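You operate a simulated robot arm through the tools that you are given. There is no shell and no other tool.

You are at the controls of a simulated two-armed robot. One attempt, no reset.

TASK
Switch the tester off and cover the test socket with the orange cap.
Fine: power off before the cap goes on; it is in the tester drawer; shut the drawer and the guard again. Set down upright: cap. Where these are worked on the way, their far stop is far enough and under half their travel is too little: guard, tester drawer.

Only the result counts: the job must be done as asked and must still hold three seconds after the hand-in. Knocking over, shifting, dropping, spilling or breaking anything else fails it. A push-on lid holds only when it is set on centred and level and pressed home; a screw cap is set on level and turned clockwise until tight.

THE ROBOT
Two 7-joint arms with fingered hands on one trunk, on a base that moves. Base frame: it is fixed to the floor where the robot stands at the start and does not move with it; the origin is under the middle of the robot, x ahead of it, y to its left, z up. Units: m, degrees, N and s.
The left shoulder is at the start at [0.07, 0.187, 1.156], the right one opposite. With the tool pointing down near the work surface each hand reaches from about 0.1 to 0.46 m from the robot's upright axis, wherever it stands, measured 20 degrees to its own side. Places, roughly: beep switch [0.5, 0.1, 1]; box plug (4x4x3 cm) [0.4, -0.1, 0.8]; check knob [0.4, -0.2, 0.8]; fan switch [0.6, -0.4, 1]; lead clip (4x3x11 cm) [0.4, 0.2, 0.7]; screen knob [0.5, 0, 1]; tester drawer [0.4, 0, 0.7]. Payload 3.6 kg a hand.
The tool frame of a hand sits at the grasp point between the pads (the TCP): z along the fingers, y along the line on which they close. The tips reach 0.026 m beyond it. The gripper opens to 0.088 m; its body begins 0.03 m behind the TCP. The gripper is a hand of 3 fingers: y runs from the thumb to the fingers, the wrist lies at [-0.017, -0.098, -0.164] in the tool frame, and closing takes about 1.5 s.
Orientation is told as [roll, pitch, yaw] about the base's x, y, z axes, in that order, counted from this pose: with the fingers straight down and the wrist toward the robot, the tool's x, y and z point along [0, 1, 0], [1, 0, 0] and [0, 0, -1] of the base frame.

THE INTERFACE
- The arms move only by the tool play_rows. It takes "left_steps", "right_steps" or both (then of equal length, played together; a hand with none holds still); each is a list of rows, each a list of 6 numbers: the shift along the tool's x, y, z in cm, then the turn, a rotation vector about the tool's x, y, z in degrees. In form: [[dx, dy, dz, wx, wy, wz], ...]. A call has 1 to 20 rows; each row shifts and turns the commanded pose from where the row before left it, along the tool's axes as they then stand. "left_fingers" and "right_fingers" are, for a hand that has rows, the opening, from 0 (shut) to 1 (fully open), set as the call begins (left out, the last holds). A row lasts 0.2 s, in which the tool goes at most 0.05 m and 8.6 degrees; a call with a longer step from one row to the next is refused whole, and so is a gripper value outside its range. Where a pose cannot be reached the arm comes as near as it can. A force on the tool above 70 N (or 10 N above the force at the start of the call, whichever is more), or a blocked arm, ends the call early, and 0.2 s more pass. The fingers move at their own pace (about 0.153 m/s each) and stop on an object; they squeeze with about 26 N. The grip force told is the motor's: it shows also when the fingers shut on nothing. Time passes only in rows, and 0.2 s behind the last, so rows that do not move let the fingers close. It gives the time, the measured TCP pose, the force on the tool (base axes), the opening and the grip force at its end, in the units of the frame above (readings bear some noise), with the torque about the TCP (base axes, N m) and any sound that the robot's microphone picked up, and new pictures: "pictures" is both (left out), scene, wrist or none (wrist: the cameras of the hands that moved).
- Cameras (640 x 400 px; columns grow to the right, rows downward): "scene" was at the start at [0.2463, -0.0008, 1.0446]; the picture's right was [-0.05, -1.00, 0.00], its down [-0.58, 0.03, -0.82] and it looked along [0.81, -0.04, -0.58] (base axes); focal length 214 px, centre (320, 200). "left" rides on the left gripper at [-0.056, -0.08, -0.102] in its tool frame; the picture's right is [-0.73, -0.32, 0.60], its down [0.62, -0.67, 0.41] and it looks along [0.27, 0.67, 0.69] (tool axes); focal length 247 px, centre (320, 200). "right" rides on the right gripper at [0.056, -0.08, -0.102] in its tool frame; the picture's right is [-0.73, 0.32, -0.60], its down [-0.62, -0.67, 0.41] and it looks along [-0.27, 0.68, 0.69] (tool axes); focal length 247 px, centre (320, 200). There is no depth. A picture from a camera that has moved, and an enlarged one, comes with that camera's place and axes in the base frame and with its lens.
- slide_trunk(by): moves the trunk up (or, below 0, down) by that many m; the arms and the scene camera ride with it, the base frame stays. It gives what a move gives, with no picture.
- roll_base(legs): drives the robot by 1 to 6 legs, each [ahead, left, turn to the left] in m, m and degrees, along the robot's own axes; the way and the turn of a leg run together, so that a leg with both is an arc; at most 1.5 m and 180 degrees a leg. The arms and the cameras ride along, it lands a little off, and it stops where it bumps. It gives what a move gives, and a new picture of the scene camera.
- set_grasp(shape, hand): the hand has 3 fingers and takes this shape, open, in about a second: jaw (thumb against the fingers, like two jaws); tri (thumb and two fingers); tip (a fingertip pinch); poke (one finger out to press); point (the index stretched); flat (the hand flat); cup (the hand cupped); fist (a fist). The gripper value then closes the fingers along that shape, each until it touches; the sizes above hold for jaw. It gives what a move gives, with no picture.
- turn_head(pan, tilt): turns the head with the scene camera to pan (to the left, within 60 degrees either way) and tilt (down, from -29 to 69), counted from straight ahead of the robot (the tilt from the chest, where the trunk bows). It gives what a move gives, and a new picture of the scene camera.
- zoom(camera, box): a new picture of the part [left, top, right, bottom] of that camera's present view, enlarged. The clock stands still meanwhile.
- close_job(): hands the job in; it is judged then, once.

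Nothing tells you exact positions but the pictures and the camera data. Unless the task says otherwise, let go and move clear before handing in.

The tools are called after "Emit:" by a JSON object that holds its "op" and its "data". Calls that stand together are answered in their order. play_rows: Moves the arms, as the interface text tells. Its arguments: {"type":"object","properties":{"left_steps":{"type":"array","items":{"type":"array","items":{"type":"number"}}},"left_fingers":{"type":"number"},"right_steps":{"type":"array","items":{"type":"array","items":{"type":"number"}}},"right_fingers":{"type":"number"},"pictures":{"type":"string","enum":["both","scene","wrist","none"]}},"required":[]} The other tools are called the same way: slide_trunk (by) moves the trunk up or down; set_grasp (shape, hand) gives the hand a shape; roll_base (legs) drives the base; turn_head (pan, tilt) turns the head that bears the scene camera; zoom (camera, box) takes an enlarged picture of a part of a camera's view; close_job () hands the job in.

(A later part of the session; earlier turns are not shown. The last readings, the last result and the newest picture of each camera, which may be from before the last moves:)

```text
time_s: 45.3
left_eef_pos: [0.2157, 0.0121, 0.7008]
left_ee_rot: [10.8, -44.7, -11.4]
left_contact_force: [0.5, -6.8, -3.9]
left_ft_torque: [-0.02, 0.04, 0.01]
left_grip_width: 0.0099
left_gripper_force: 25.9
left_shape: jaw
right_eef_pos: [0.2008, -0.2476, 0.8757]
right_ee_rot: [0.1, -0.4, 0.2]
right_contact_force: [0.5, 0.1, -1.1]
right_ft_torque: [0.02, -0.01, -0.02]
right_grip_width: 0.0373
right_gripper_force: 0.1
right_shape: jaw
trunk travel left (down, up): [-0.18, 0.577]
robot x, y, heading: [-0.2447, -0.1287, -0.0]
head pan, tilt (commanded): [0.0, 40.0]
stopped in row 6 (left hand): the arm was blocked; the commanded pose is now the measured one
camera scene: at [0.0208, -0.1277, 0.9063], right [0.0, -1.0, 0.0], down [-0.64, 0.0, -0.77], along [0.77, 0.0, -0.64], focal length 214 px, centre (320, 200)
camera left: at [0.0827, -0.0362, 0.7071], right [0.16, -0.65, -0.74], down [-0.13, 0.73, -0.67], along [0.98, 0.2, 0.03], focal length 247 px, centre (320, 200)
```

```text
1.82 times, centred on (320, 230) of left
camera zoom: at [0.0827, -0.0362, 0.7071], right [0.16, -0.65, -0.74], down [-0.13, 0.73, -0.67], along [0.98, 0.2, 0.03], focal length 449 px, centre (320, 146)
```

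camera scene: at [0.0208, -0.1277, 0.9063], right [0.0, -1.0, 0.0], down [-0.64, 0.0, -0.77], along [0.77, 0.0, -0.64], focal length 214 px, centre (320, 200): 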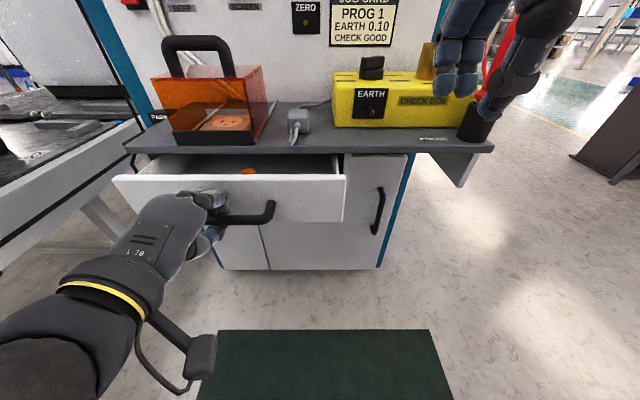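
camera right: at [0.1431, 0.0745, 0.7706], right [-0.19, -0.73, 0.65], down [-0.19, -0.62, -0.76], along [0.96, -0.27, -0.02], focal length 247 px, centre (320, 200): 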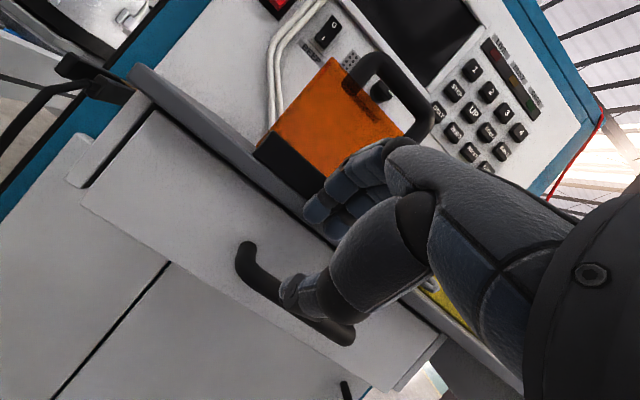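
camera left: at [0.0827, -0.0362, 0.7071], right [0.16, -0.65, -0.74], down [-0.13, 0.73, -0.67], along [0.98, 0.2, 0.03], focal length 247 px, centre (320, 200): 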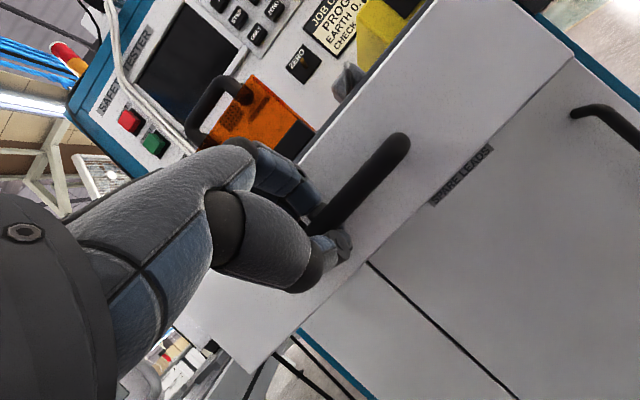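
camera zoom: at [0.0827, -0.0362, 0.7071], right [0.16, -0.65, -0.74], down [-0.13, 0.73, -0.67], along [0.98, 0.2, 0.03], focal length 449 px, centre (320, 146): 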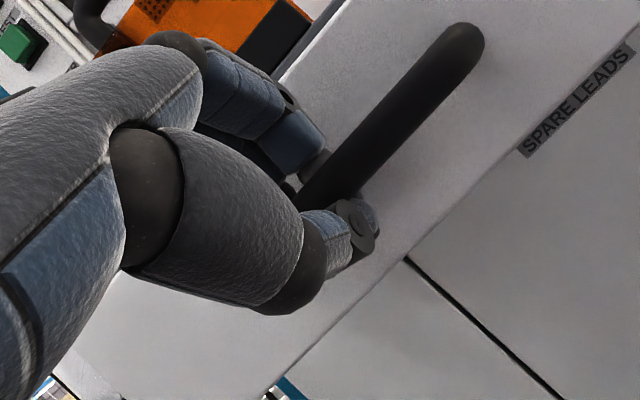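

Emit:
{"op": "play_rows", "data": {"left_steps": [[-0.06, -0.7, -0.71, 0, 0, 0], [-0.06, -0.7, -0.71, 0, 0, 0], [-0.06, -0.7, -0.71, 0, 0, 0], [-0.06, -0.7, -0.71, 0, 0, 0]], "pictures": "both"}}

Emit:
{"op": "zoom", "data": {"camera": "scene", "box": [100, 120, 380, 240]}}

```text
time_s: 46.3
left_eef_pos: [0.1778, 0.0182, 0.7006]
left_ee_rot: [14.2, -45.0, -15.1]
left_contact_force: [0.1, -19.1, -9.9]
left_ft_torque: [-0.01, 0.07, -0.09]
left_grip_width: 0.0093
left_gripper_force: 26.1
left_shape: jaw
right_eef_pos: [0.2013, -0.249, 0.8747]
right_ee_rot: [0.1, -0.3, 0.0]
right_contact_force: [0.3, 0.3, 0.2]
right_ft_torque: [0.0, 0.0, 0.02]
right_grip_width: 0.0373
right_gripper_force: 0.0
right_shape: jaw
trunk travel left (down, up): [-0.18, 0.577]
robot x, y, heading: [-0.2494, -0.1306, 0.1]
head pan, tilt (commanded): [0.0, 40.0]
camera scene: at [0.0211, -0.1284, 0.9062], right [0.0, -1.0, 0.0], down [-0.64, 0.0, -0.77], along [0.77, 0.0, -0.64], focal length 214 px, centre (320, 200)
camera left: at [0.0422, -0.028, 0.7031], right [0.15, -0.63, -0.76], down [-0.1, 0.76, -0.64], along [0.98, 0.18, 0.05], focal length 247 px, centre (320, 200)
```

scene: 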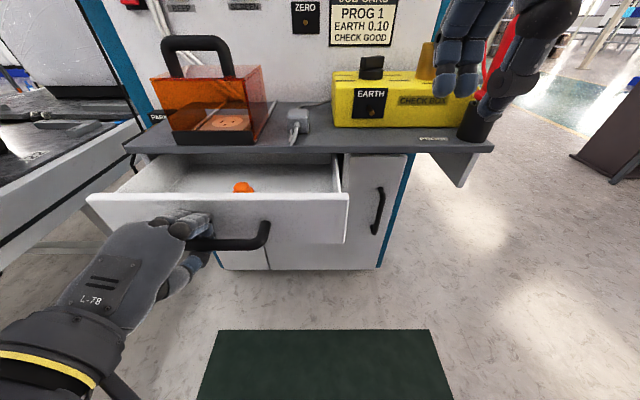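
left: 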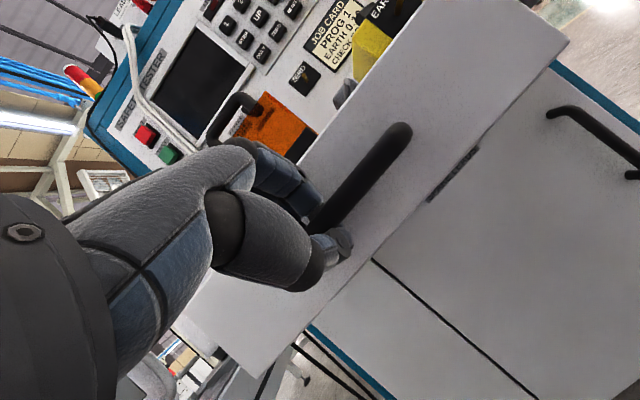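

```text
2.29 times, centred on (240, 180) of scene
camera zoom: at [0.0211, -0.1284, 0.9062], right [0.0, -1.0, 0.0], down [-0.64, 0.0, -0.77], along [0.77, 0.0, -0.64], focal length 490 px, centre (503, 246)
```

zoom: 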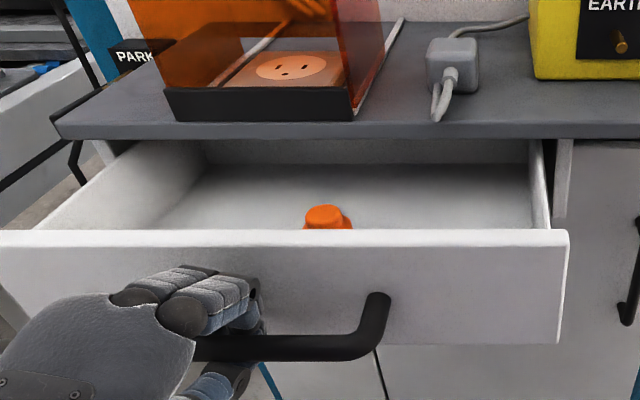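

Emit:
{"op": "play_rows", "data": {"left_steps": [[-0.23, -0.65, -0.73, 0, 0, 0], [-0.23, -0.65, -0.73, 0, 0, 0], [-0.23, -0.65, -0.73, 0, 0, 0], [-0.23, -0.65, -0.73, 0, 0, 0]], "pictures": "both"}}

Emit:
{"op": "zoom", "data": {"camera": "scene", "box": [100, 120, 380, 240]}}

```text
time_s: 47.3
left_eef_pos: [0.139, 0.0163, 0.6962]
left_ee_rot: [17.0, -44.6, -18.8]
left_contact_force: [46.0, 3.8, -5.3]
left_ft_torque: [-0.17, 0.15, 0.67]
left_grip_width: 0.0094
left_gripper_force: 26.2
left_shape: jaw
right_eef_pos: [0.2034, -0.2473, 0.8748]
right_ee_rot: [0.0, -0.1, 0.1]
right_contact_force: [0.3, 0.2, -0.7]
right_ft_torque: [0.02, 0.01, 0.02]
right_grip_width: 0.037
right_gripper_force: 0.1
right_shape: jaw
trunk travel left (down, up): [-0.18, 0.577]
robot x, y, heading: [-0.2427, -0.1287, -0.0]
head pan, tilt (commanded): [0.0, 40.0]
camera scene: at [0.0242, -0.1268, 0.9052], right [0.0, -1.0, 0.0], down [-0.65, 0.0, -0.76], along [0.76, 0.0, -0.65], focal length 214 px, centre (320, 200)
camera left: at [0.0037, -0.0251, 0.6984], right [0.14, -0.61, -0.78], down [-0.07, 0.78, -0.62], along [0.99, 0.14, 0.06], focal length 247 px, centre (320, 200)
```

scene: 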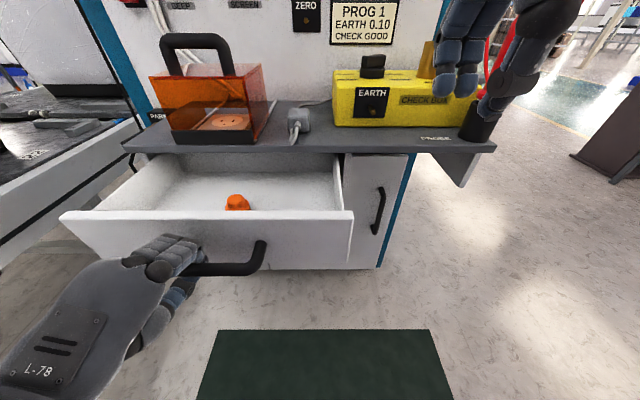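
left: 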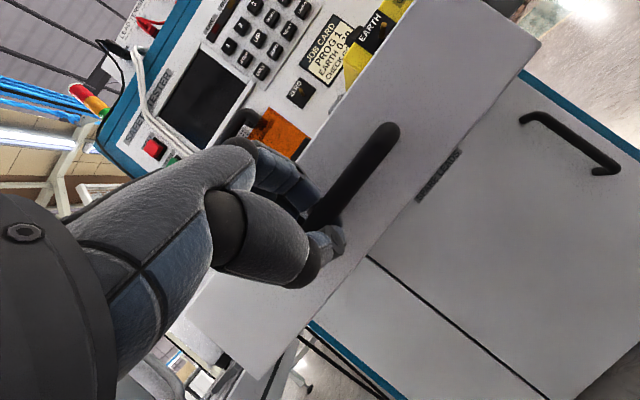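

```text
2.29 times, centred on (240, 180) of scene
camera zoom: at [0.0242, -0.1268, 0.9052], right [0.0, -1.0, 0.0], down [-0.65, 0.0, -0.76], along [0.76, 0.0, -0.65], focal length 490 px, centre (503, 246)
```

zoom: 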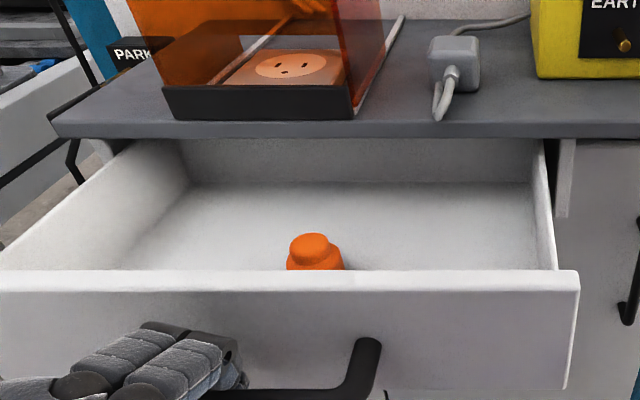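

The force rose to 46 N in x, so the drawer has reached its far stop at about 15 cm. The cap sits near [0.25, -0.01, 0.70]. I'll let go of the handle and back away.

Emit:
{"op": "play_rows", "data": {"left_steps": [[0, 0.3, 0.3, 0, 0, 0], [0, 0, 0, 0, 0, 0], [0, 0, 0, 0, 0, 0], [0, 0, 0, 0, 0, 0], [0, 0, -1.0, 0, 0, 0], [0, 0, -1.0, 0, 0, 0], [0, 0, -1.0, 0, 0, 0], [0, 0, -1.0, 0, 0, 0]], "left_fingers": 0.5, "pictures": "both"}}

Emit:
{"op": "zoom", "data": {"camera": "scene", "box": [100, 120, 380, 280]}}

```text
time_s: 49.3
left_eef_pos: [0.1133, 0.0527, 0.7071]
left_ee_rot: [21.4, -42.1, -17.4]
left_contact_force: [0.8, 0.6, 0.4]
left_ft_torque: [0.0, 0.0, -0.01]
left_grip_width: 0.0439
left_gripper_force: 0.1
left_shape: jaw
right_eef_pos: [0.2015, -0.2484, 0.8768]
right_ee_rot: [0.0, -0.3, 0.3]
right_contact_force: [-0.4, 0.0, 0.7]
right_ft_torque: [0.0, -0.01, 0.0]
right_grip_width: 0.0375
right_gripper_force: 0.1
right_shape: jaw
trunk travel left (down, up): [-0.18, 0.577]
robot x, y, heading: [-0.2425, -0.1315, -0.2]
head pan, tilt (commanded): [0.0, 40.0]
stopped in row 8 (left hand): the arm was blocked; the commanded pose is now the measured one
camera scene: at [0.0207, -0.1272, 0.9063], right [0.0, -1.0, 0.0], down [-0.64, 0.0, -0.77], along [0.77, 0.0, -0.64], focal length 214 px, centre (320, 200)
camera left: at [-0.0188, 0.001, 0.7098], right [0.16, -0.54, -0.83], down [-0.15, 0.81, -0.56], along [0.97, 0.22, 0.05], focal length 247 px, centre (320, 200)
```

scene: 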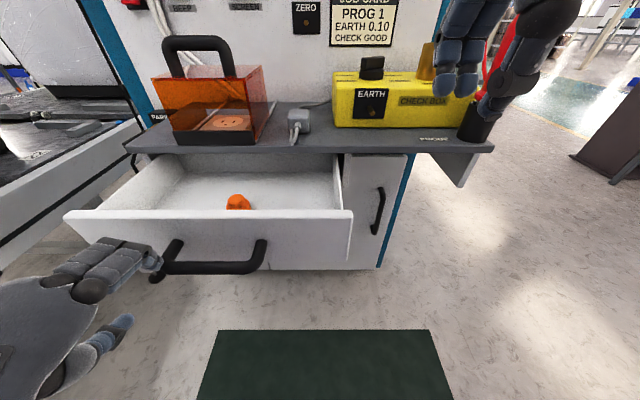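
left: 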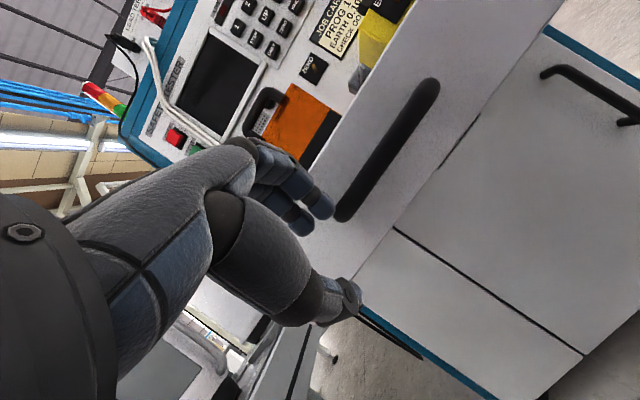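

```text
2.29 times, centred on (240, 200) of scene
camera zoom: at [0.0207, -0.1272, 0.9063], right [0.0, -1.0, 0.0], down [-0.64, 0.0, -0.77], along [0.77, 0.0, -0.64], focal length 490 px, centre (503, 200)
```

zoom: 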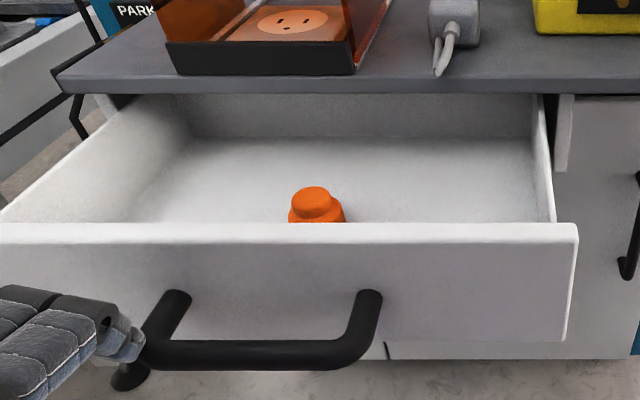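

Drawer is fully open and released. I'll take the left hand out to the side, then up and level, ready to come down on the cap.

Emit:
{"op": "play_rows", "data": {"left_steps": [[1.9, -0.44, 0.3, 0, 0, 0], [1.9, -0.44, 0.3, 0, 0, 0], [1.9, -0.44, 0.3, 0, 0, 0], [0.8, 2.0, -2.1, 0, 0, 0], [0.8, 2.0, -2.1, 0, 0, 0], [0.8, 2.0, -2.1, 0, 0, 0]], "pictures": "scene"}}

```text
time_s: 50.7
left_eef_pos: [0.1186, 0.1107, 0.7475]
left_ee_rot: [21.1, -42.1, -17.0]
left_contact_force: [-0.3, -0.1, -0.4]
left_ft_torque: [0.0, -0.01, -0.03]
left_grip_width: 0.0438
left_gripper_force: 0.0
left_shape: jaw
left hand out of reach, approached as far as the arm can: row 5, 6
right_eef_pos: [0.2007, -0.2479, 0.876]
right_ee_rot: [0.0, -0.4, 0.2]
right_contact_force: [-0.5, 0.7, 0.7]
right_ft_torque: [0.03, -0.02, 0.0]
right_grip_width: 0.0372
right_gripper_force: 0.0
right_shape: jaw
trunk travel left (down, up): [-0.18, 0.577]
robot x, y, heading: [-0.2441, -0.1293, 0.0]
head pan, tilt (commanded): [0.0, 40.0]
camera scene: at [0.0207, -0.1273, 0.9063], right [0.0, -1.0, 0.0], down [-0.64, 0.0, -0.77], along [0.77, 0.0, -0.64], focal length 214 px, centre (320, 200)
```

scene: 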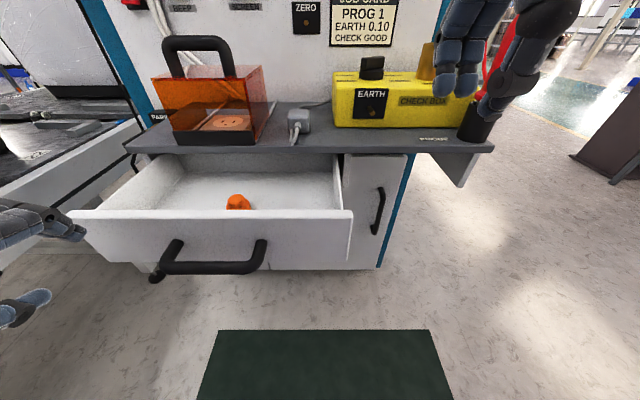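

Emit:
{"op": "slide_trunk", "data": {"by": 0.12}}

Emit:
{"op": "play_rows", "data": {"left_steps": [[0, 0, 0, 8, 0, 0], [0, 0, 0, 8, 0, 0], [0, 0, 0, 8, 0, 0], [0, 0, 0, 8, 0, 0]], "pictures": "both"}}

```text
time_s: 52.2
left_eef_pos: [0.1174, 0.1112, 0.8668]
left_ee_rot: [21.1, -42.2, -17.1]
left_contact_force: [0.5, 0.1, -0.7]
left_ft_torque: [0.03, 0.04, 0.04]
left_grip_width: 0.0439
left_gripper_force: 0.2
left_shape: jaw
right_eef_pos: [0.2009, -0.2486, 0.9962]
right_ee_rot: [-0.1, -0.1, 0.2]
right_contact_force: [0.2, -0.4, -0.1]
right_ft_torque: [0.0, -0.01, 0.01]
right_grip_width: 0.0374
right_gripper_force: 0.1
right_shape: jaw
trunk travel left (down, up): [-0.3, 0.457]
robot x, y, heading: [-0.2423, -0.1293, 0.0]
head pan, tilt (commanded): [0.0, 40.0]
```

```text
time_s: 53.2
left_eef_pos: [0.1302, 0.1093, 0.8515]
left_ee_rot: [15.9, -11.5, -5.8]
left_contact_force: [0.5, -0.3, 0.6]
left_ft_torque: [0.03, -0.02, -0.01]
left_grip_width: 0.0436
left_gripper_force: 0.0
left_shape: jaw
left hand out of reach, approached as far as the arm can: row 2, 3
right_eef_pos: [0.2013, -0.2479, 0.9968]
right_ee_rot: [0.0, -0.3, 0.3]
right_contact_force: [-0.4, 0.5, 1.0]
right_ft_torque: [0.01, -0.01, -0.02]
right_grip_width: 0.0372
right_gripper_force: 0.0
right_shape: jaw
trunk travel left (down, up): [-0.3, 0.457]
robot x, y, heading: [-0.2429, -0.1306, 0.2]
head pan, tilt (commanded): [0.0, 40.0]
camera scene: at [-0.0013, -0.1273, 1.0376], right [0.0, -1.0, 0.0], down [-0.64, 0.0, -0.77], along [0.77, 0.0, -0.64], focal length 214 px, centre (320, 200)
camera left: at [0.0265, 0.0384, 0.9155], right [-0.21, -0.52, -0.83], down [-0.53, 0.77, -0.35], along [0.82, 0.36, -0.44], focal length 247 px, centre (320, 200)
```

scene: 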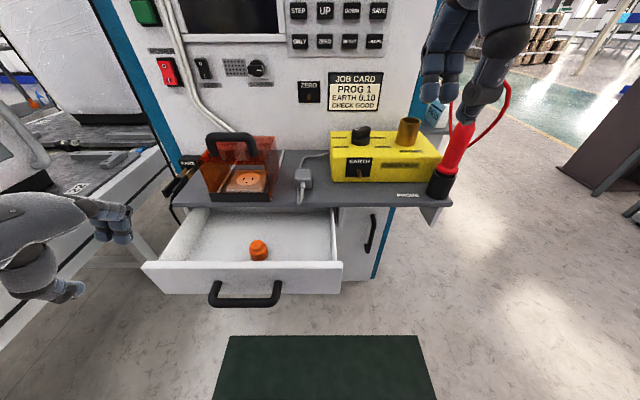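
left: 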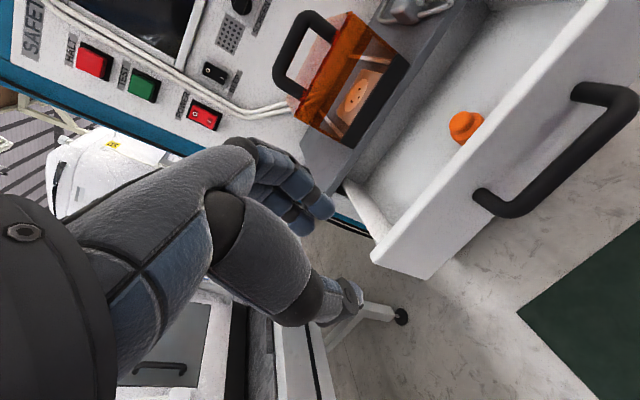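

Emit:
{"op": "zoom", "data": {"camera": "scene", "box": [130, 190, 370, 320]}}

Emit:
{"op": "zoom", "data": {"camera": "left", "box": [380, 40, 540, 180]}}

Emit:
{"op": "zoom", "data": {"camera": "scene", "box": [170, 120, 330, 220]}}

```text
2.67 times, centred on (250, 255) of scene
camera zoom: at [-0.0013, -0.1273, 1.0376], right [0.0, -1.0, 0.0], down [-0.64, 0.0, -0.77], along [0.77, 0.0, -0.64], focal length 572 px, centre (507, 53)
```

zoom: 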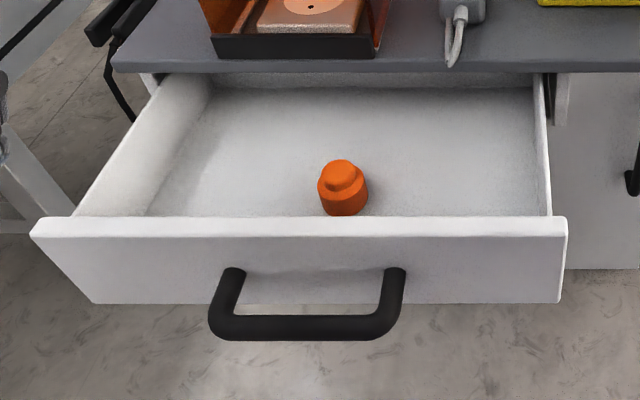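

```text
2.86 times, centred on (460, 110) of left
camera zoom: at [0.0265, 0.0384, 0.9155], right [-0.21, -0.52, -0.83], down [-0.53, 0.77, -0.35], along [0.82, 0.36, -0.44], focal length 706 px, centre (-80, 457)
```

zoom: 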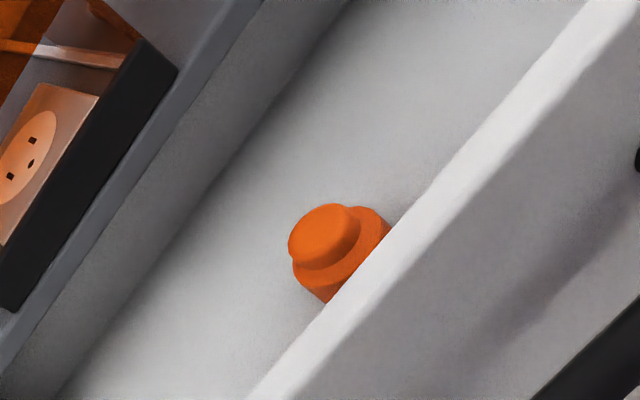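

```text
4.00 times, centred on (250, 170) of scene
camera zoom: at [-0.0013, -0.1273, 1.0376], right [0.0, -1.0, 0.0], down [-0.64, 0.0, -0.77], along [0.77, 0.0, -0.64], focal length 858 px, centre (600, 320)
```

zoom: 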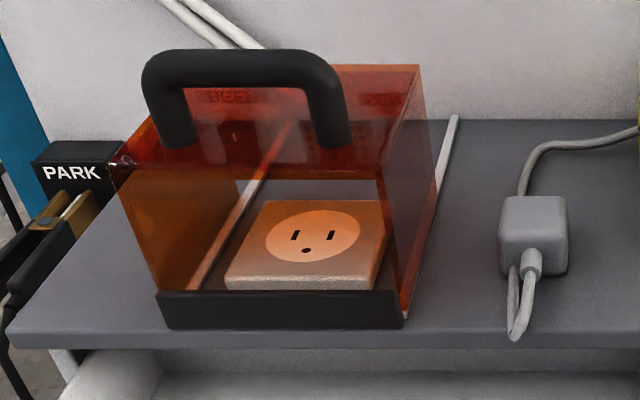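

Emit:
{"op": "zoom", "data": {"camera": "scene", "box": [190, 125, 290, 205]}}

Emit:
{"op": "zoom", "data": {"camera": "left", "box": [260, 0, 440, 160]}}

```text
5.00 times, centred on (240, 165) of scene
camera zoom: at [-0.0013, -0.1273, 1.0376], right [0.0, -1.0, 0.0], down [-0.64, 0.0, -0.77], along [0.77, 0.0, -0.64], focal length 1072 px, centre (720, 375)
```

zoom: 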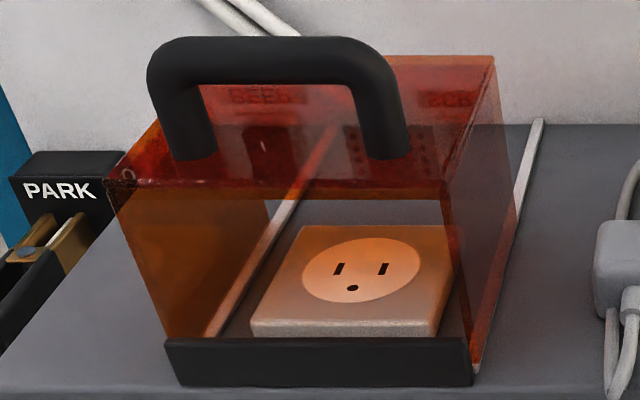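

```text
2.50 times, centred on (350, 80) of left
camera zoom: at [0.0265, 0.0384, 0.9155], right [-0.21, -0.52, -0.83], down [-0.53, 0.77, -0.35], along [0.82, 0.36, -0.44], focal length 617 px, centre (245, 500)
```

zoom: 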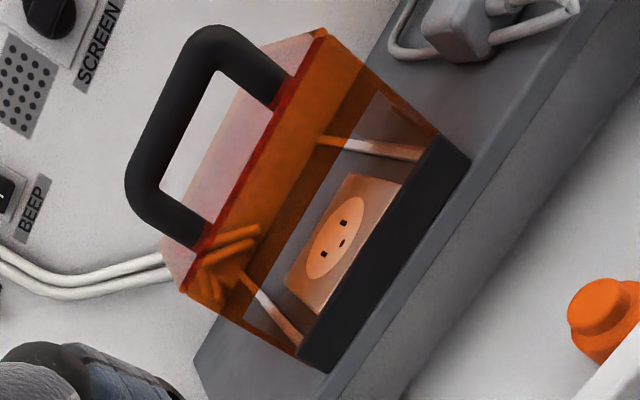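

This view shows the guard is a hood with an open front and rails behind it, so it slides back. The cap, about 3.7 cm wide with a knob on top, is at about [0.256, -0.009], with its top at about z 0.707. I'll level the left hand and move the base forward a little to get over the drawer.

Emit:
{"op": "play_rows", "data": {"left_steps": [[0, 0.8, -1.5, 3.8, -5.3, -1.9], [0, 0.8, -1.5, 3.8, -5.3, -1.9], [0, 0.8, -1.5, 3.8, -5.3, -1.9], [0, 0, -1.5, 0, 0, 0]], "left_fingers": 1.0, "pictures": "none"}}

Emit:
{"op": "roll_base", "data": {"legs": [[0.09, 0, 0]]}}

```text
time_s: 54.2
left_eef_pos: [0.1546, 0.0999, 0.9099]
left_ee_rot: [-1.0, -1.0, 1.3]
left_contact_force: [0.1, 0.0, -0.6]
left_ft_torque: [-0.01, -0.02, -0.01]
left_grip_width: 0.0877
left_gripper_force: 0.1
left_shape: jaw
left hand out of reach, approached as far as the arm can: row 1
right_eef_pos: [0.2014, -0.2481, 0.9964]
right_ee_rot: [0.0, -0.2, 0.2]
right_contact_force: [-0.8, -0.4, -0.4]
right_ft_torque: [0.01, 0.0, -0.03]
right_grip_width: 0.0375
right_gripper_force: 0.2
right_shape: jaw
trunk travel left (down, up): [-0.3, 0.457]
robot x, y, heading: [-0.2455, -0.132, -0.1]
head pan, tilt (commanded): [0.0, 40.0]
```

```text
time_s: 55.3
left_eef_pos: [0.2426, 0.1012, 0.9085]
left_ee_rot: [-0.9, -1.0, 1.4]
left_contact_force: [0.7, -0.1, 0.2]
left_ft_torque: [0.03, 0.0, -0.01]
left_grip_width: 0.0875
left_gripper_force: 0.0
left_shape: jaw
right_eef_pos: [0.2911, -0.2467, 0.9949]
right_ee_rot: [0.0, -0.1, 0.4]
right_contact_force: [0.2, 0.0, -0.5]
right_ft_torque: [0.01, -0.01, 0.04]
right_grip_width: 0.0375
right_gripper_force: 0.1
right_shape: jaw
trunk travel left (down, up): [-0.3, 0.457]
robot x, y, heading: [-0.1547, -0.1307, 0.1]
head pan, tilt (commanded): [0.0, 40.0]
camera scene: at [0.0888, -0.1267, 1.0373], right [0.0, -1.0, 0.0], down [-0.64, 0.0, -0.77], along [0.77, 0.0, -0.64], focal length 214 px, centre (320, 200)
```

scene: 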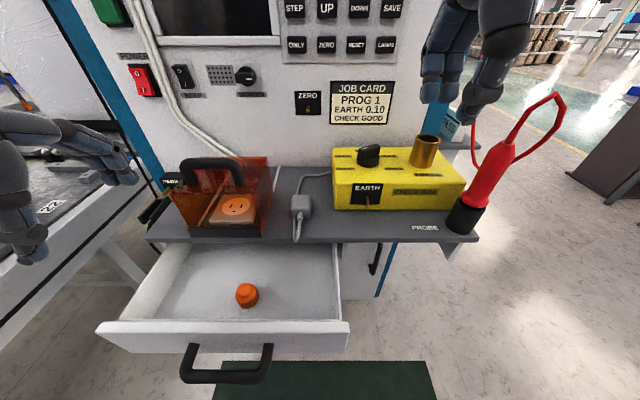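

Now I'll yaw the left hand by -90° so its fingers close along y, which keeps the bulky side clear of the shelf edge and the guard.

Emit:
{"op": "play_rows", "data": {"left_steps": [[0, 0, 0, 0, 0, 8.3], [0, 0, 0, 0, 0, 8.3], [0, 0, 0, 0, 0, 8.3], [0, 0, 0, 0, 0, 8.3], [0, 0, 0, 0, 0, 8.3], [0, 0, 0, 0, 0, 8.3], [0, 0, 0, 0, 0, 8.3], [0, 0, 0, 0, 0, 8.3], [0, 0, 0, 0, 0, 8.3], [0, 0, 0, 0, 0, 8.3], [0, 0, 0, 0, 0, 8.3]], "pictures": "both"}}

```text
time_s: 57.7
left_eef_pos: [0.2425, 0.1012, 0.9096]
left_ee_rot: [1.0, -0.9, -90.0]
left_contact_force: [0.4, -0.5, -0.7]
left_ft_torque: [0.0, -0.03, -0.02]
left_grip_width: 0.0875
left_gripper_force: 0.1
left_shape: jaw
right_eef_pos: [0.2899, -0.247, 0.9968]
right_ee_rot: [0.0, -0.4, 0.4]
right_contact_force: [-0.1, -1.1, -0.3]
right_ft_torque: [0.02, 0.01, 0.03]
right_grip_width: 0.0376
right_gripper_force: 0.0
right_shape: jaw
trunk travel left (down, up): [-0.3, 0.457]
robot x, y, heading: [-0.1552, -0.1286, -0.2]
head pan, tilt (commanded): [0.0, 40.0]
camera scene: at [0.0876, -0.1267, 1.0376], right [0.0, -1.0, 0.0], down [-0.64, 0.0, -0.77], along [0.77, 0.0, -0.64], focal length 214 px, centre (320, 200)
camera left: at [0.1835, 0.1841, 1.0092], right [-0.72, 0.31, -0.62], down [0.63, 0.66, -0.41], along [0.28, -0.69, -0.67], focal length 247 px, centre (320, 200)
```

scene: 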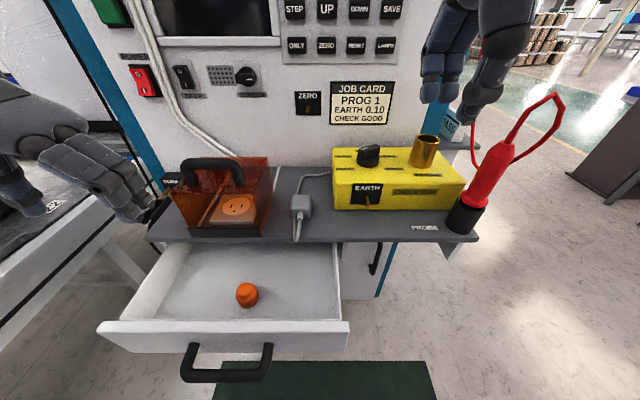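
left: 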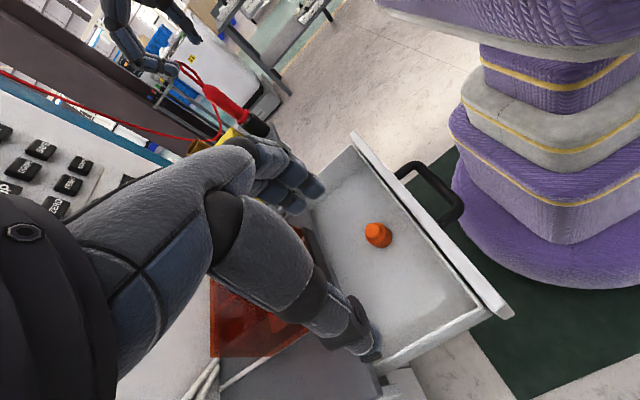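

Emit:
{"op": "zoom", "data": {"camera": "left", "box": [320, 180, 440, 280]}}

Emit:
{"op": "zoom", "data": {"camera": "scene", "box": [200, 260, 290, 330]}}

```text
4.00 times, centred on (380, 230) of left
camera zoom: at [0.1835, 0.1841, 1.0092], right [-0.72, 0.31, -0.62], down [0.63, 0.66, -0.41], along [0.28, -0.69, -0.67], focal length 988 px, centre (80, 80)
```

zoom: 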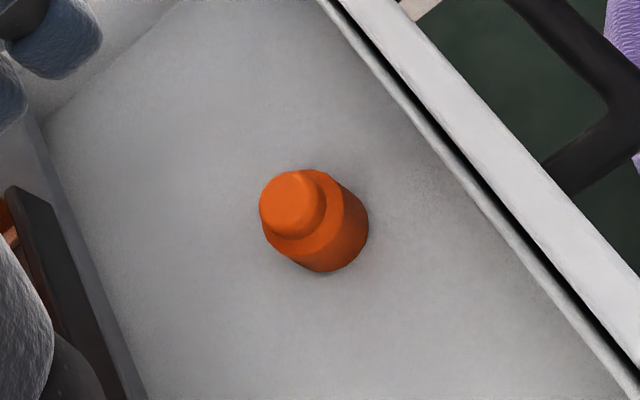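

```text
5.71 times, centred on (245, 295) of scene
camera zoom: at [0.0876, -0.1267, 1.0376], right [0.0, -1.0, 0.0], down [-0.64, 0.0, -0.77], along [0.77, 0.0, -0.64], focal length 1226 px, centre (749, -343)
```

zoom: 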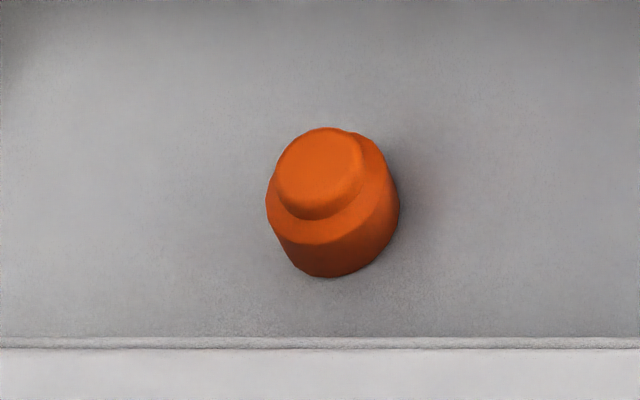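

I place the cap's top centre at about [0.258, -0.006, 0.709]: base about 3.8 cm wide, height about 2.3 cm, drawer floor about z 0.686. I'll lower the trunk a little for reach and bring the hand over the cap.

Emit:
{"op": "slide_trunk", "data": {"by": -0.08}}

Emit:
{"op": "play_rows", "data": {"left_steps": [[0.4, 2.7, 0.5, 0, 0, 0], [0.4, 2.7, 0.5, 0, 0, 0], [0.4, 2.7, 0.5, 0, 0, 0], [0.35, 2.6, 0.5, 0, 0, 0], [0, 0, 0, 0, 0, 0]], "pictures": "both"}}

Emit:
{"op": "zoom", "data": {"camera": "left", "box": [200, 120, 460, 360]}}

Emit:
{"op": "zoom", "data": {"camera": "scene", "box": [160, 200, 360, 340]}}

```text
time_s: 58.9
left_eef_pos: [0.2418, 0.1018, 0.8304]
left_ee_rot: [1.1, -0.8, -89.8]
left_contact_force: [0.0, 0.3, -0.2]
left_ft_torque: [0.02, -0.01, 0.01]
left_grip_width: 0.0878
left_gripper_force: 0.1
left_shape: jaw
right_eef_pos: [0.2907, -0.2471, 0.9176]
right_ee_rot: [0.0, -0.5, 0.2]
right_contact_force: [0.4, 1.0, 0.0]
right_ft_torque: [0.0, 0.0, 0.03]
right_grip_width: 0.0371
right_gripper_force: 0.0
right_shape: jaw
trunk travel left (down, up): [-0.22, 0.537]
robot x, y, heading: [-0.1556, -0.125, 0.0]
head pan, tilt (commanded): [0.0, 40.0]
```

```text
time_s: 60.1
left_eef_pos: [0.2551, -0.0051, 0.8112]
left_ee_rot: [1.1, -0.9, -89.8]
left_contact_force: [0.1, -1.4, 0.6]
left_ft_torque: [-0.01, -0.02, 0.03]
left_grip_width: 0.0876
left_gripper_force: 0.0
left_shape: jaw
right_eef_pos: [0.2904, -0.2478, 0.9161]
right_ee_rot: [0.0, -0.3, 0.2]
right_contact_force: [-0.5, -0.4, 0.5]
right_ft_torque: [-0.02, -0.02, -0.01]
right_grip_width: 0.0373
right_gripper_force: 0.1
right_shape: jaw
trunk travel left (down, up): [-0.22, 0.537]
robot x, y, heading: [-0.1572, -0.1294, 0.5]
head pan, tilt (commanded): [0.0, 40.0]
camera scene: at [0.1018, -0.1267, 0.9503], right [0.0, -1.0, 0.0], down [-0.64, 0.0, -0.77], along [0.77, 0.0, -0.64], focal length 214 px, centre (320, 200)
camera left: at [0.1963, 0.0772, 0.9116], right [-0.72, 0.31, -0.62], down [0.63, 0.66, -0.41], along [0.28, -0.69, -0.67], focal length 247 px, centre (320, 200)
```

scene: 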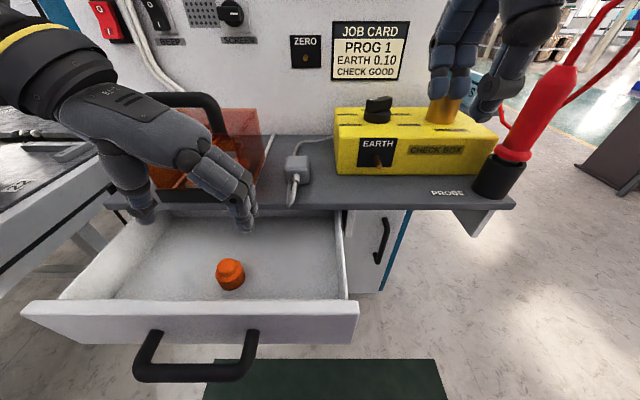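
left: 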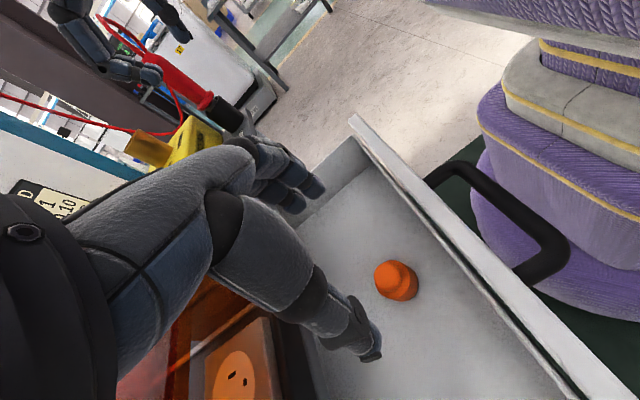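

```text
1.67 times, centred on (330, 240) of left
camera zoom: at [0.1963, 0.0772, 0.9116], right [-0.72, 0.31, -0.62], down [0.63, 0.66, -0.41], along [0.28, -0.69, -0.67], focal length 412 px, centre (303, 133)
```

zoom: 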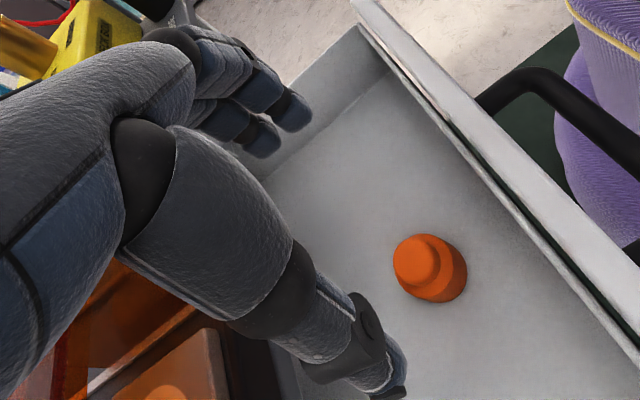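

```text
2.86 times, centred on (260, 270) of scene
camera zoom: at [0.1018, -0.1267, 0.9503], right [0.0, -1.0, 0.0], down [-0.64, 0.0, -0.77], along [0.77, 0.0, -0.64], focal length 613 px, centre (491, 0)
```

zoom: 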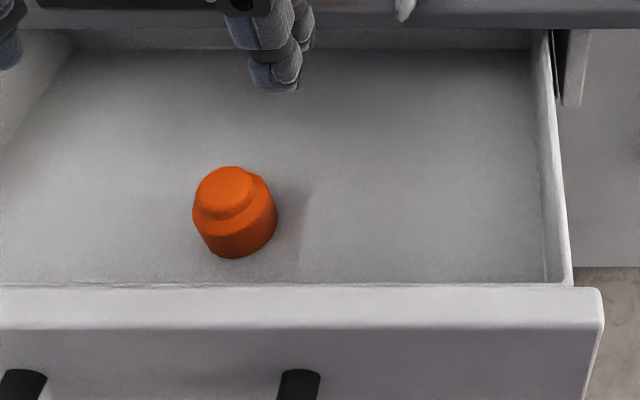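

Emit:
{"op": "play_rows", "data": {"left_steps": [[0.1, 0.12, 2.0, 0, 0, 0], [0.1, 0.12, 2.0, 0, 0, 0], [0, 0, 2.0, 0, 0, 0], [0, 0, 0, 0, 0, 0]], "pictures": "both"}}

Emit:
{"op": "zoom", "data": {"camera": "left", "box": [200, 120, 460, 360]}}

Emit:
{"op": "zoom", "data": {"camera": "scene", "box": [140, 200, 340, 340]}}

```text
time_s: 61.1
left_eef_pos: [0.2606, -0.0088, 0.7498]
left_ee_rot: [1.1, -0.9, -89.9]
left_contact_force: [0.1, 0.7, -0.1]
left_ft_torque: [0.01, -0.03, 0.02]
left_grip_width: 0.0878
left_gripper_force: 0.1
left_shape: jaw
right_eef_pos: [0.2887, -0.2482, 0.9161]
right_ee_rot: [0.1, -0.3, 0.3]
right_contact_force: [-0.3, 0.5, 0.4]
right_ft_torque: [0.02, 0.0, 0.0]
right_grip_width: 0.0374
right_gripper_force: 0.0
right_shape: jaw
trunk travel left (down, up): [-0.22, 0.537]
robot x, y, heading: [-0.1579, -0.1309, -0.1]
head pan, tilt (commanded): [0.0, 40.0]
camera scene: at [0.1018, -0.1267, 0.9503], right [0.0, -1.0, 0.0], down [-0.64, 0.0, -0.77], along [0.77, 0.0, -0.64], focal length 214 px, centre (320, 200)
camera left: at [0.2015, 0.0733, 0.8498], right [-0.72, 0.31, -0.62], down [0.63, 0.66, -0.41], along [0.28, -0.69, -0.67], focal length 247 px, centre (320, 200)
```

scene: 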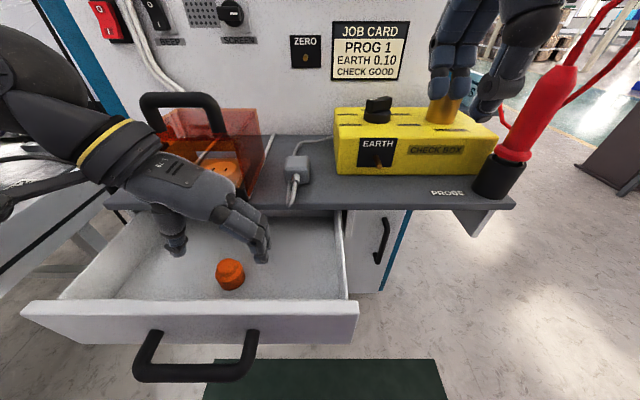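
left: 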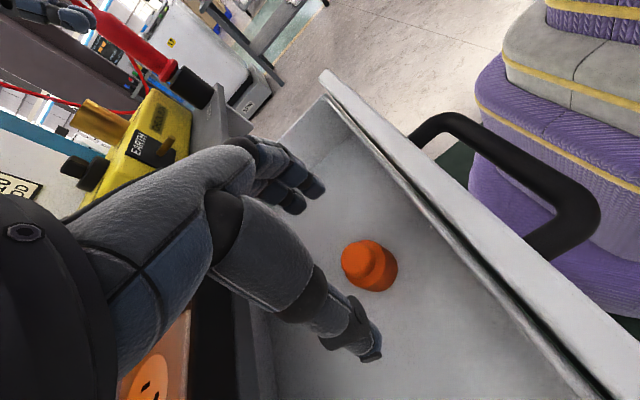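

```text
1.67 times, centred on (330, 240) of left
camera zoom: at [0.2015, 0.0733, 0.8498], right [-0.72, 0.31, -0.62], down [0.63, 0.66, -0.41], along [0.28, -0.69, -0.67], focal length 412 px, centre (303, 133)
```

zoom: 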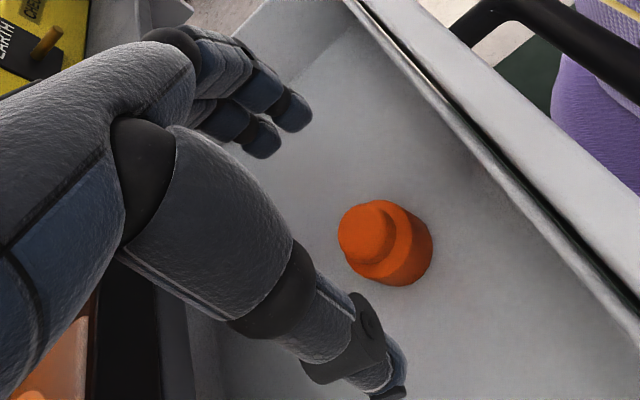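

```text
2.86 times, centred on (240, 270) of scene
camera zoom: at [0.1018, -0.1267, 0.9503], right [0.0, -1.0, 0.0], down [-0.64, 0.0, -0.77], along [0.77, 0.0, -0.64], focal length 613 px, centre (549, 0)
```

zoom: 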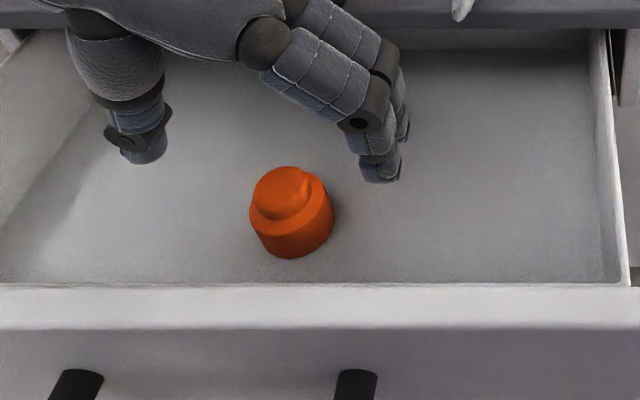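

Emit:
{"op": "play_rows", "data": {"left_steps": [[-0.15, -0.08, 1.1, 0, 0, 0], [-0.15, -0.08, 1.1, 0, 0, 0], [-0.1, -0.08, 0.9, 0, 0, 0], [0, 0, 0, 0, 0, 0]], "pictures": "both"}}

Emit:
{"op": "zoom", "data": {"camera": "left", "box": [200, 120, 460, 360]}}

Emit:
{"op": "zoom", "data": {"camera": "scene", "box": [140, 200, 340, 340]}}

```text
time_s: 62.1
left_eef_pos: [0.2571, -0.0068, 0.7194]
left_ee_rot: [1.0, -1.0, -89.9]
left_contact_force: [0.0, 0.8, 0.8]
left_ft_torque: [0.0, 0.01, 0.0]
left_grip_width: 0.0876
left_gripper_force: 0.0
left_shape: jaw
right_eef_pos: [0.2901, -0.2466, 0.9154]
right_ee_rot: [0.0, -0.3, 0.3]
right_contact_force: [-1.0, -0.5, -0.2]
right_ft_torque: [-0.01, 0.02, -0.01]
right_grip_width: 0.0375
right_gripper_force: 0.1
right_shape: jaw
trunk travel left (down, up): [-0.22, 0.537]
robot x, y, heading: [-0.1544, -0.1308, 0.1]
head pan, tilt (commanded): [0.0, 40.0]
camera scene: at [0.1018, -0.1267, 0.9503], right [0.0, -1.0, 0.0], down [-0.64, 0.0, -0.77], along [0.77, 0.0, -0.64], focal length 214 px, centre (320, 200)
camera left: at [0.1988, 0.0751, 0.8195], right [-0.72, 0.31, -0.62], down [0.63, 0.66, -0.41], along [0.28, -0.69, -0.67], focal length 247 px, centre (320, 200)
```

scene: 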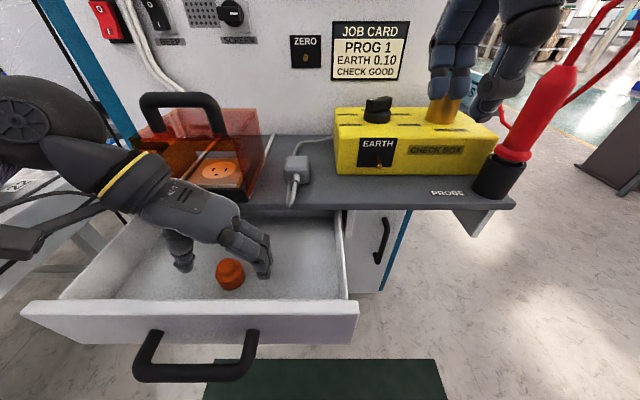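
left: 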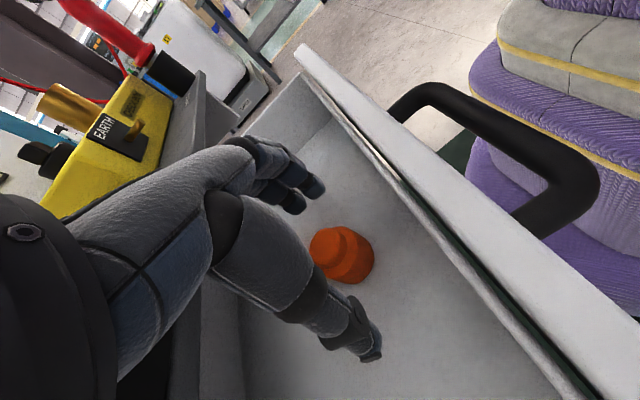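

```text
1.67 times, centred on (330, 240) of left
camera zoom: at [0.1988, 0.0751, 0.8195], right [-0.72, 0.31, -0.62], down [0.63, 0.66, -0.41], along [0.28, -0.69, -0.67], focal length 412 px, centre (303, 133)
```

zoom: 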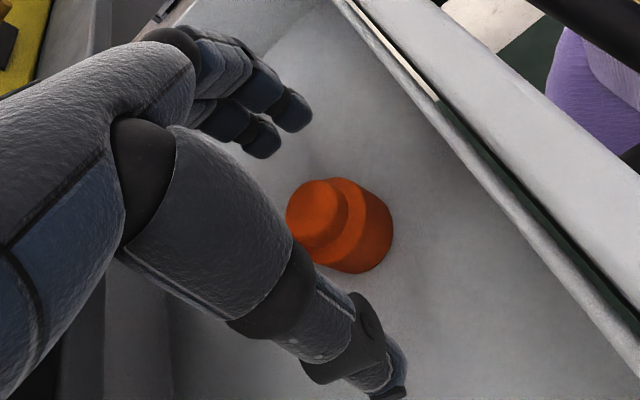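

```text
2.86 times, centred on (240, 270) of scene
camera zoom: at [0.1018, -0.1267, 0.9503], right [0.0, -1.0, 0.0], down [-0.64, 0.0, -0.77], along [0.77, 0.0, -0.64], focal length 613 px, centre (549, 0)
```

zoom: 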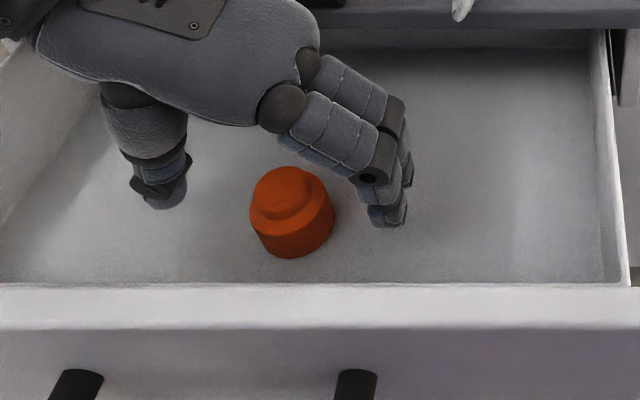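

The cap sits between the thumb and fingers. After a last 2 mm correction I'll close.

Emit:
{"op": "play_rows", "data": {"left_steps": [[-0.2, 0, 0.15, 0, 0, 0], [0, 0, 0, 0, 0, 0]], "pictures": "none"}}

Emit:
{"op": "play_rows", "data": {"left_steps": [[0, 0, 0, 0, 0, 0], [0, 0, 0, 0, 0, 0], [0, 0, 0, 0, 0, 0], [0, 0, 0, 0, 0, 0], [0, 0, 0, 0, 0, 0], [0, 0, 0, 0, 0, 0], [0, 0, 0, 0, 0, 0], [0, 0, 0, 0, 0, 0]], "left_fingers": 0, "pictures": "both"}}

Emit:
{"op": "zoom", "data": {"camera": "left", "box": [200, 120, 460, 360]}}

Emit:
{"op": "zoom", "data": {"camera": "scene", "box": [140, 200, 340, 340]}}

```text
time_s: 62.7
left_eef_pos: [0.2567, -0.0065, 0.7177]
left_ee_rot: [1.0, -0.9, -89.9]
left_contact_force: [0.2, 0.2, -0.6]
left_ft_torque: [-0.02, 0.0, 0.02]
left_grip_width: 0.0879
left_gripper_force: 0.0
left_shape: jaw
right_eef_pos: [0.2893, -0.2464, 0.916]
right_ee_rot: [0.0, -0.2, 0.4]
right_contact_force: [0.5, -0.3, 0.9]
right_ft_torque: [0.02, 0.0, 0.01]
right_grip_width: 0.037
right_gripper_force: 0.0
right_shape: jaw
trunk travel left (down, up): [-0.22, 0.537]
robot x, y, heading: [-0.1523, -0.1285, -0.1]
head pan, tilt (commanded): [0.0, 40.0]
```

```text
time_s: 64.5
left_eef_pos: [0.2571, -0.0078, 0.7194]
left_ee_rot: [1.3, -1.0, -90.0]
left_contact_force: [2.9, 1.7, 23.8]
left_ft_torque: [-0.09, -0.04, 0.02]
left_grip_width: 0.0193
left_gripper_force: 26.3
left_shape: jaw
right_eef_pos: [0.2889, -0.2466, 0.9172]
right_ee_rot: [0.1, -0.4, 0.3]
right_contact_force: [-0.3, -0.4, -0.1]
right_ft_torque: [0.0, -0.02, 0.01]
right_grip_width: 0.0374
right_gripper_force: 0.1
right_shape: jaw
trunk travel left (down, up): [-0.22, 0.537]
robot x, y, heading: [-0.1568, -0.1325, 0.1]
head pan, tilt (commanded): [0.0, 40.0]
camera scene: at [0.1009, -0.1269, 0.9507], right [0.0, -1.0, 0.0], down [-0.64, 0.0, -0.77], along [0.77, 0.0, -0.64], focal length 214 px, centre (320, 200)
camera left: at [0.1965, 0.0748, 0.8198], right [-0.72, 0.31, -0.62], down [0.63, 0.66, -0.41], along [0.28, -0.69, -0.67], focal length 247 px, centre (320, 200)
```

scene: 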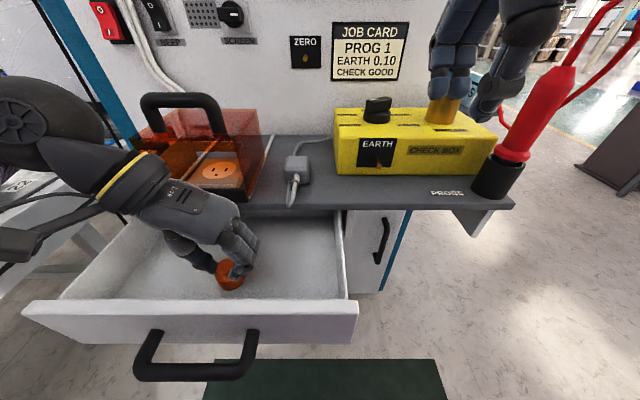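
left: 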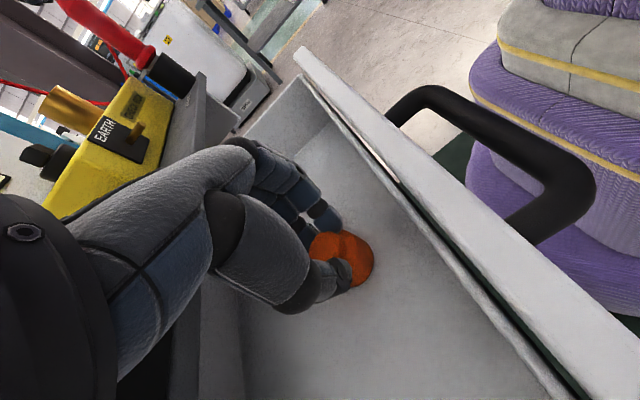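

```text
1.67 times, centred on (330, 240) of left
camera zoom: at [0.1965, 0.0748, 0.8198], right [-0.72, 0.31, -0.62], down [0.63, 0.66, -0.41], along [0.28, -0.69, -0.67], focal length 412 px, centre (303, 133)
```

zoom: 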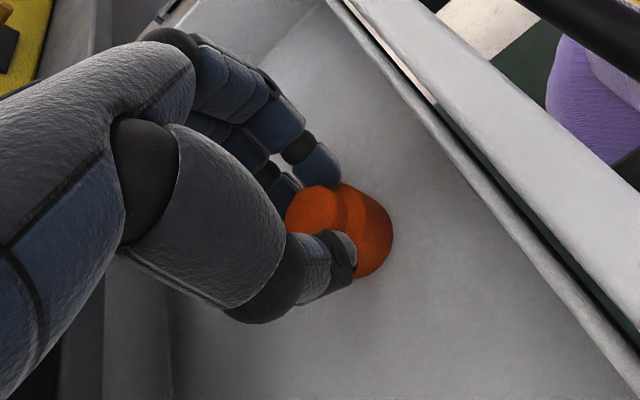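

```text
2.86 times, centred on (240, 270) of scene
camera zoom: at [0.1009, -0.1269, 0.9507], right [0.0, -1.0, 0.0], down [-0.64, 0.0, -0.77], along [0.77, 0.0, -0.64], focal length 613 px, centre (549, 0)
```

zoom: 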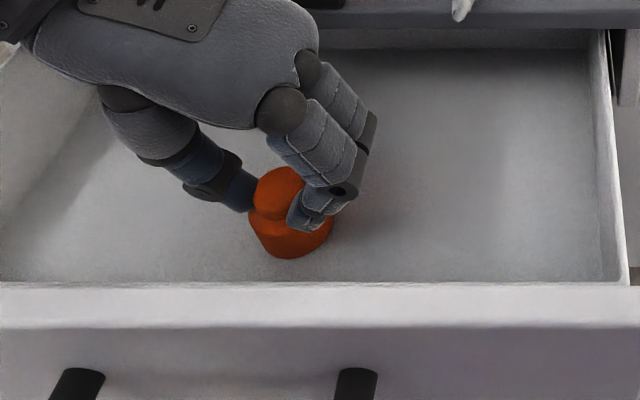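

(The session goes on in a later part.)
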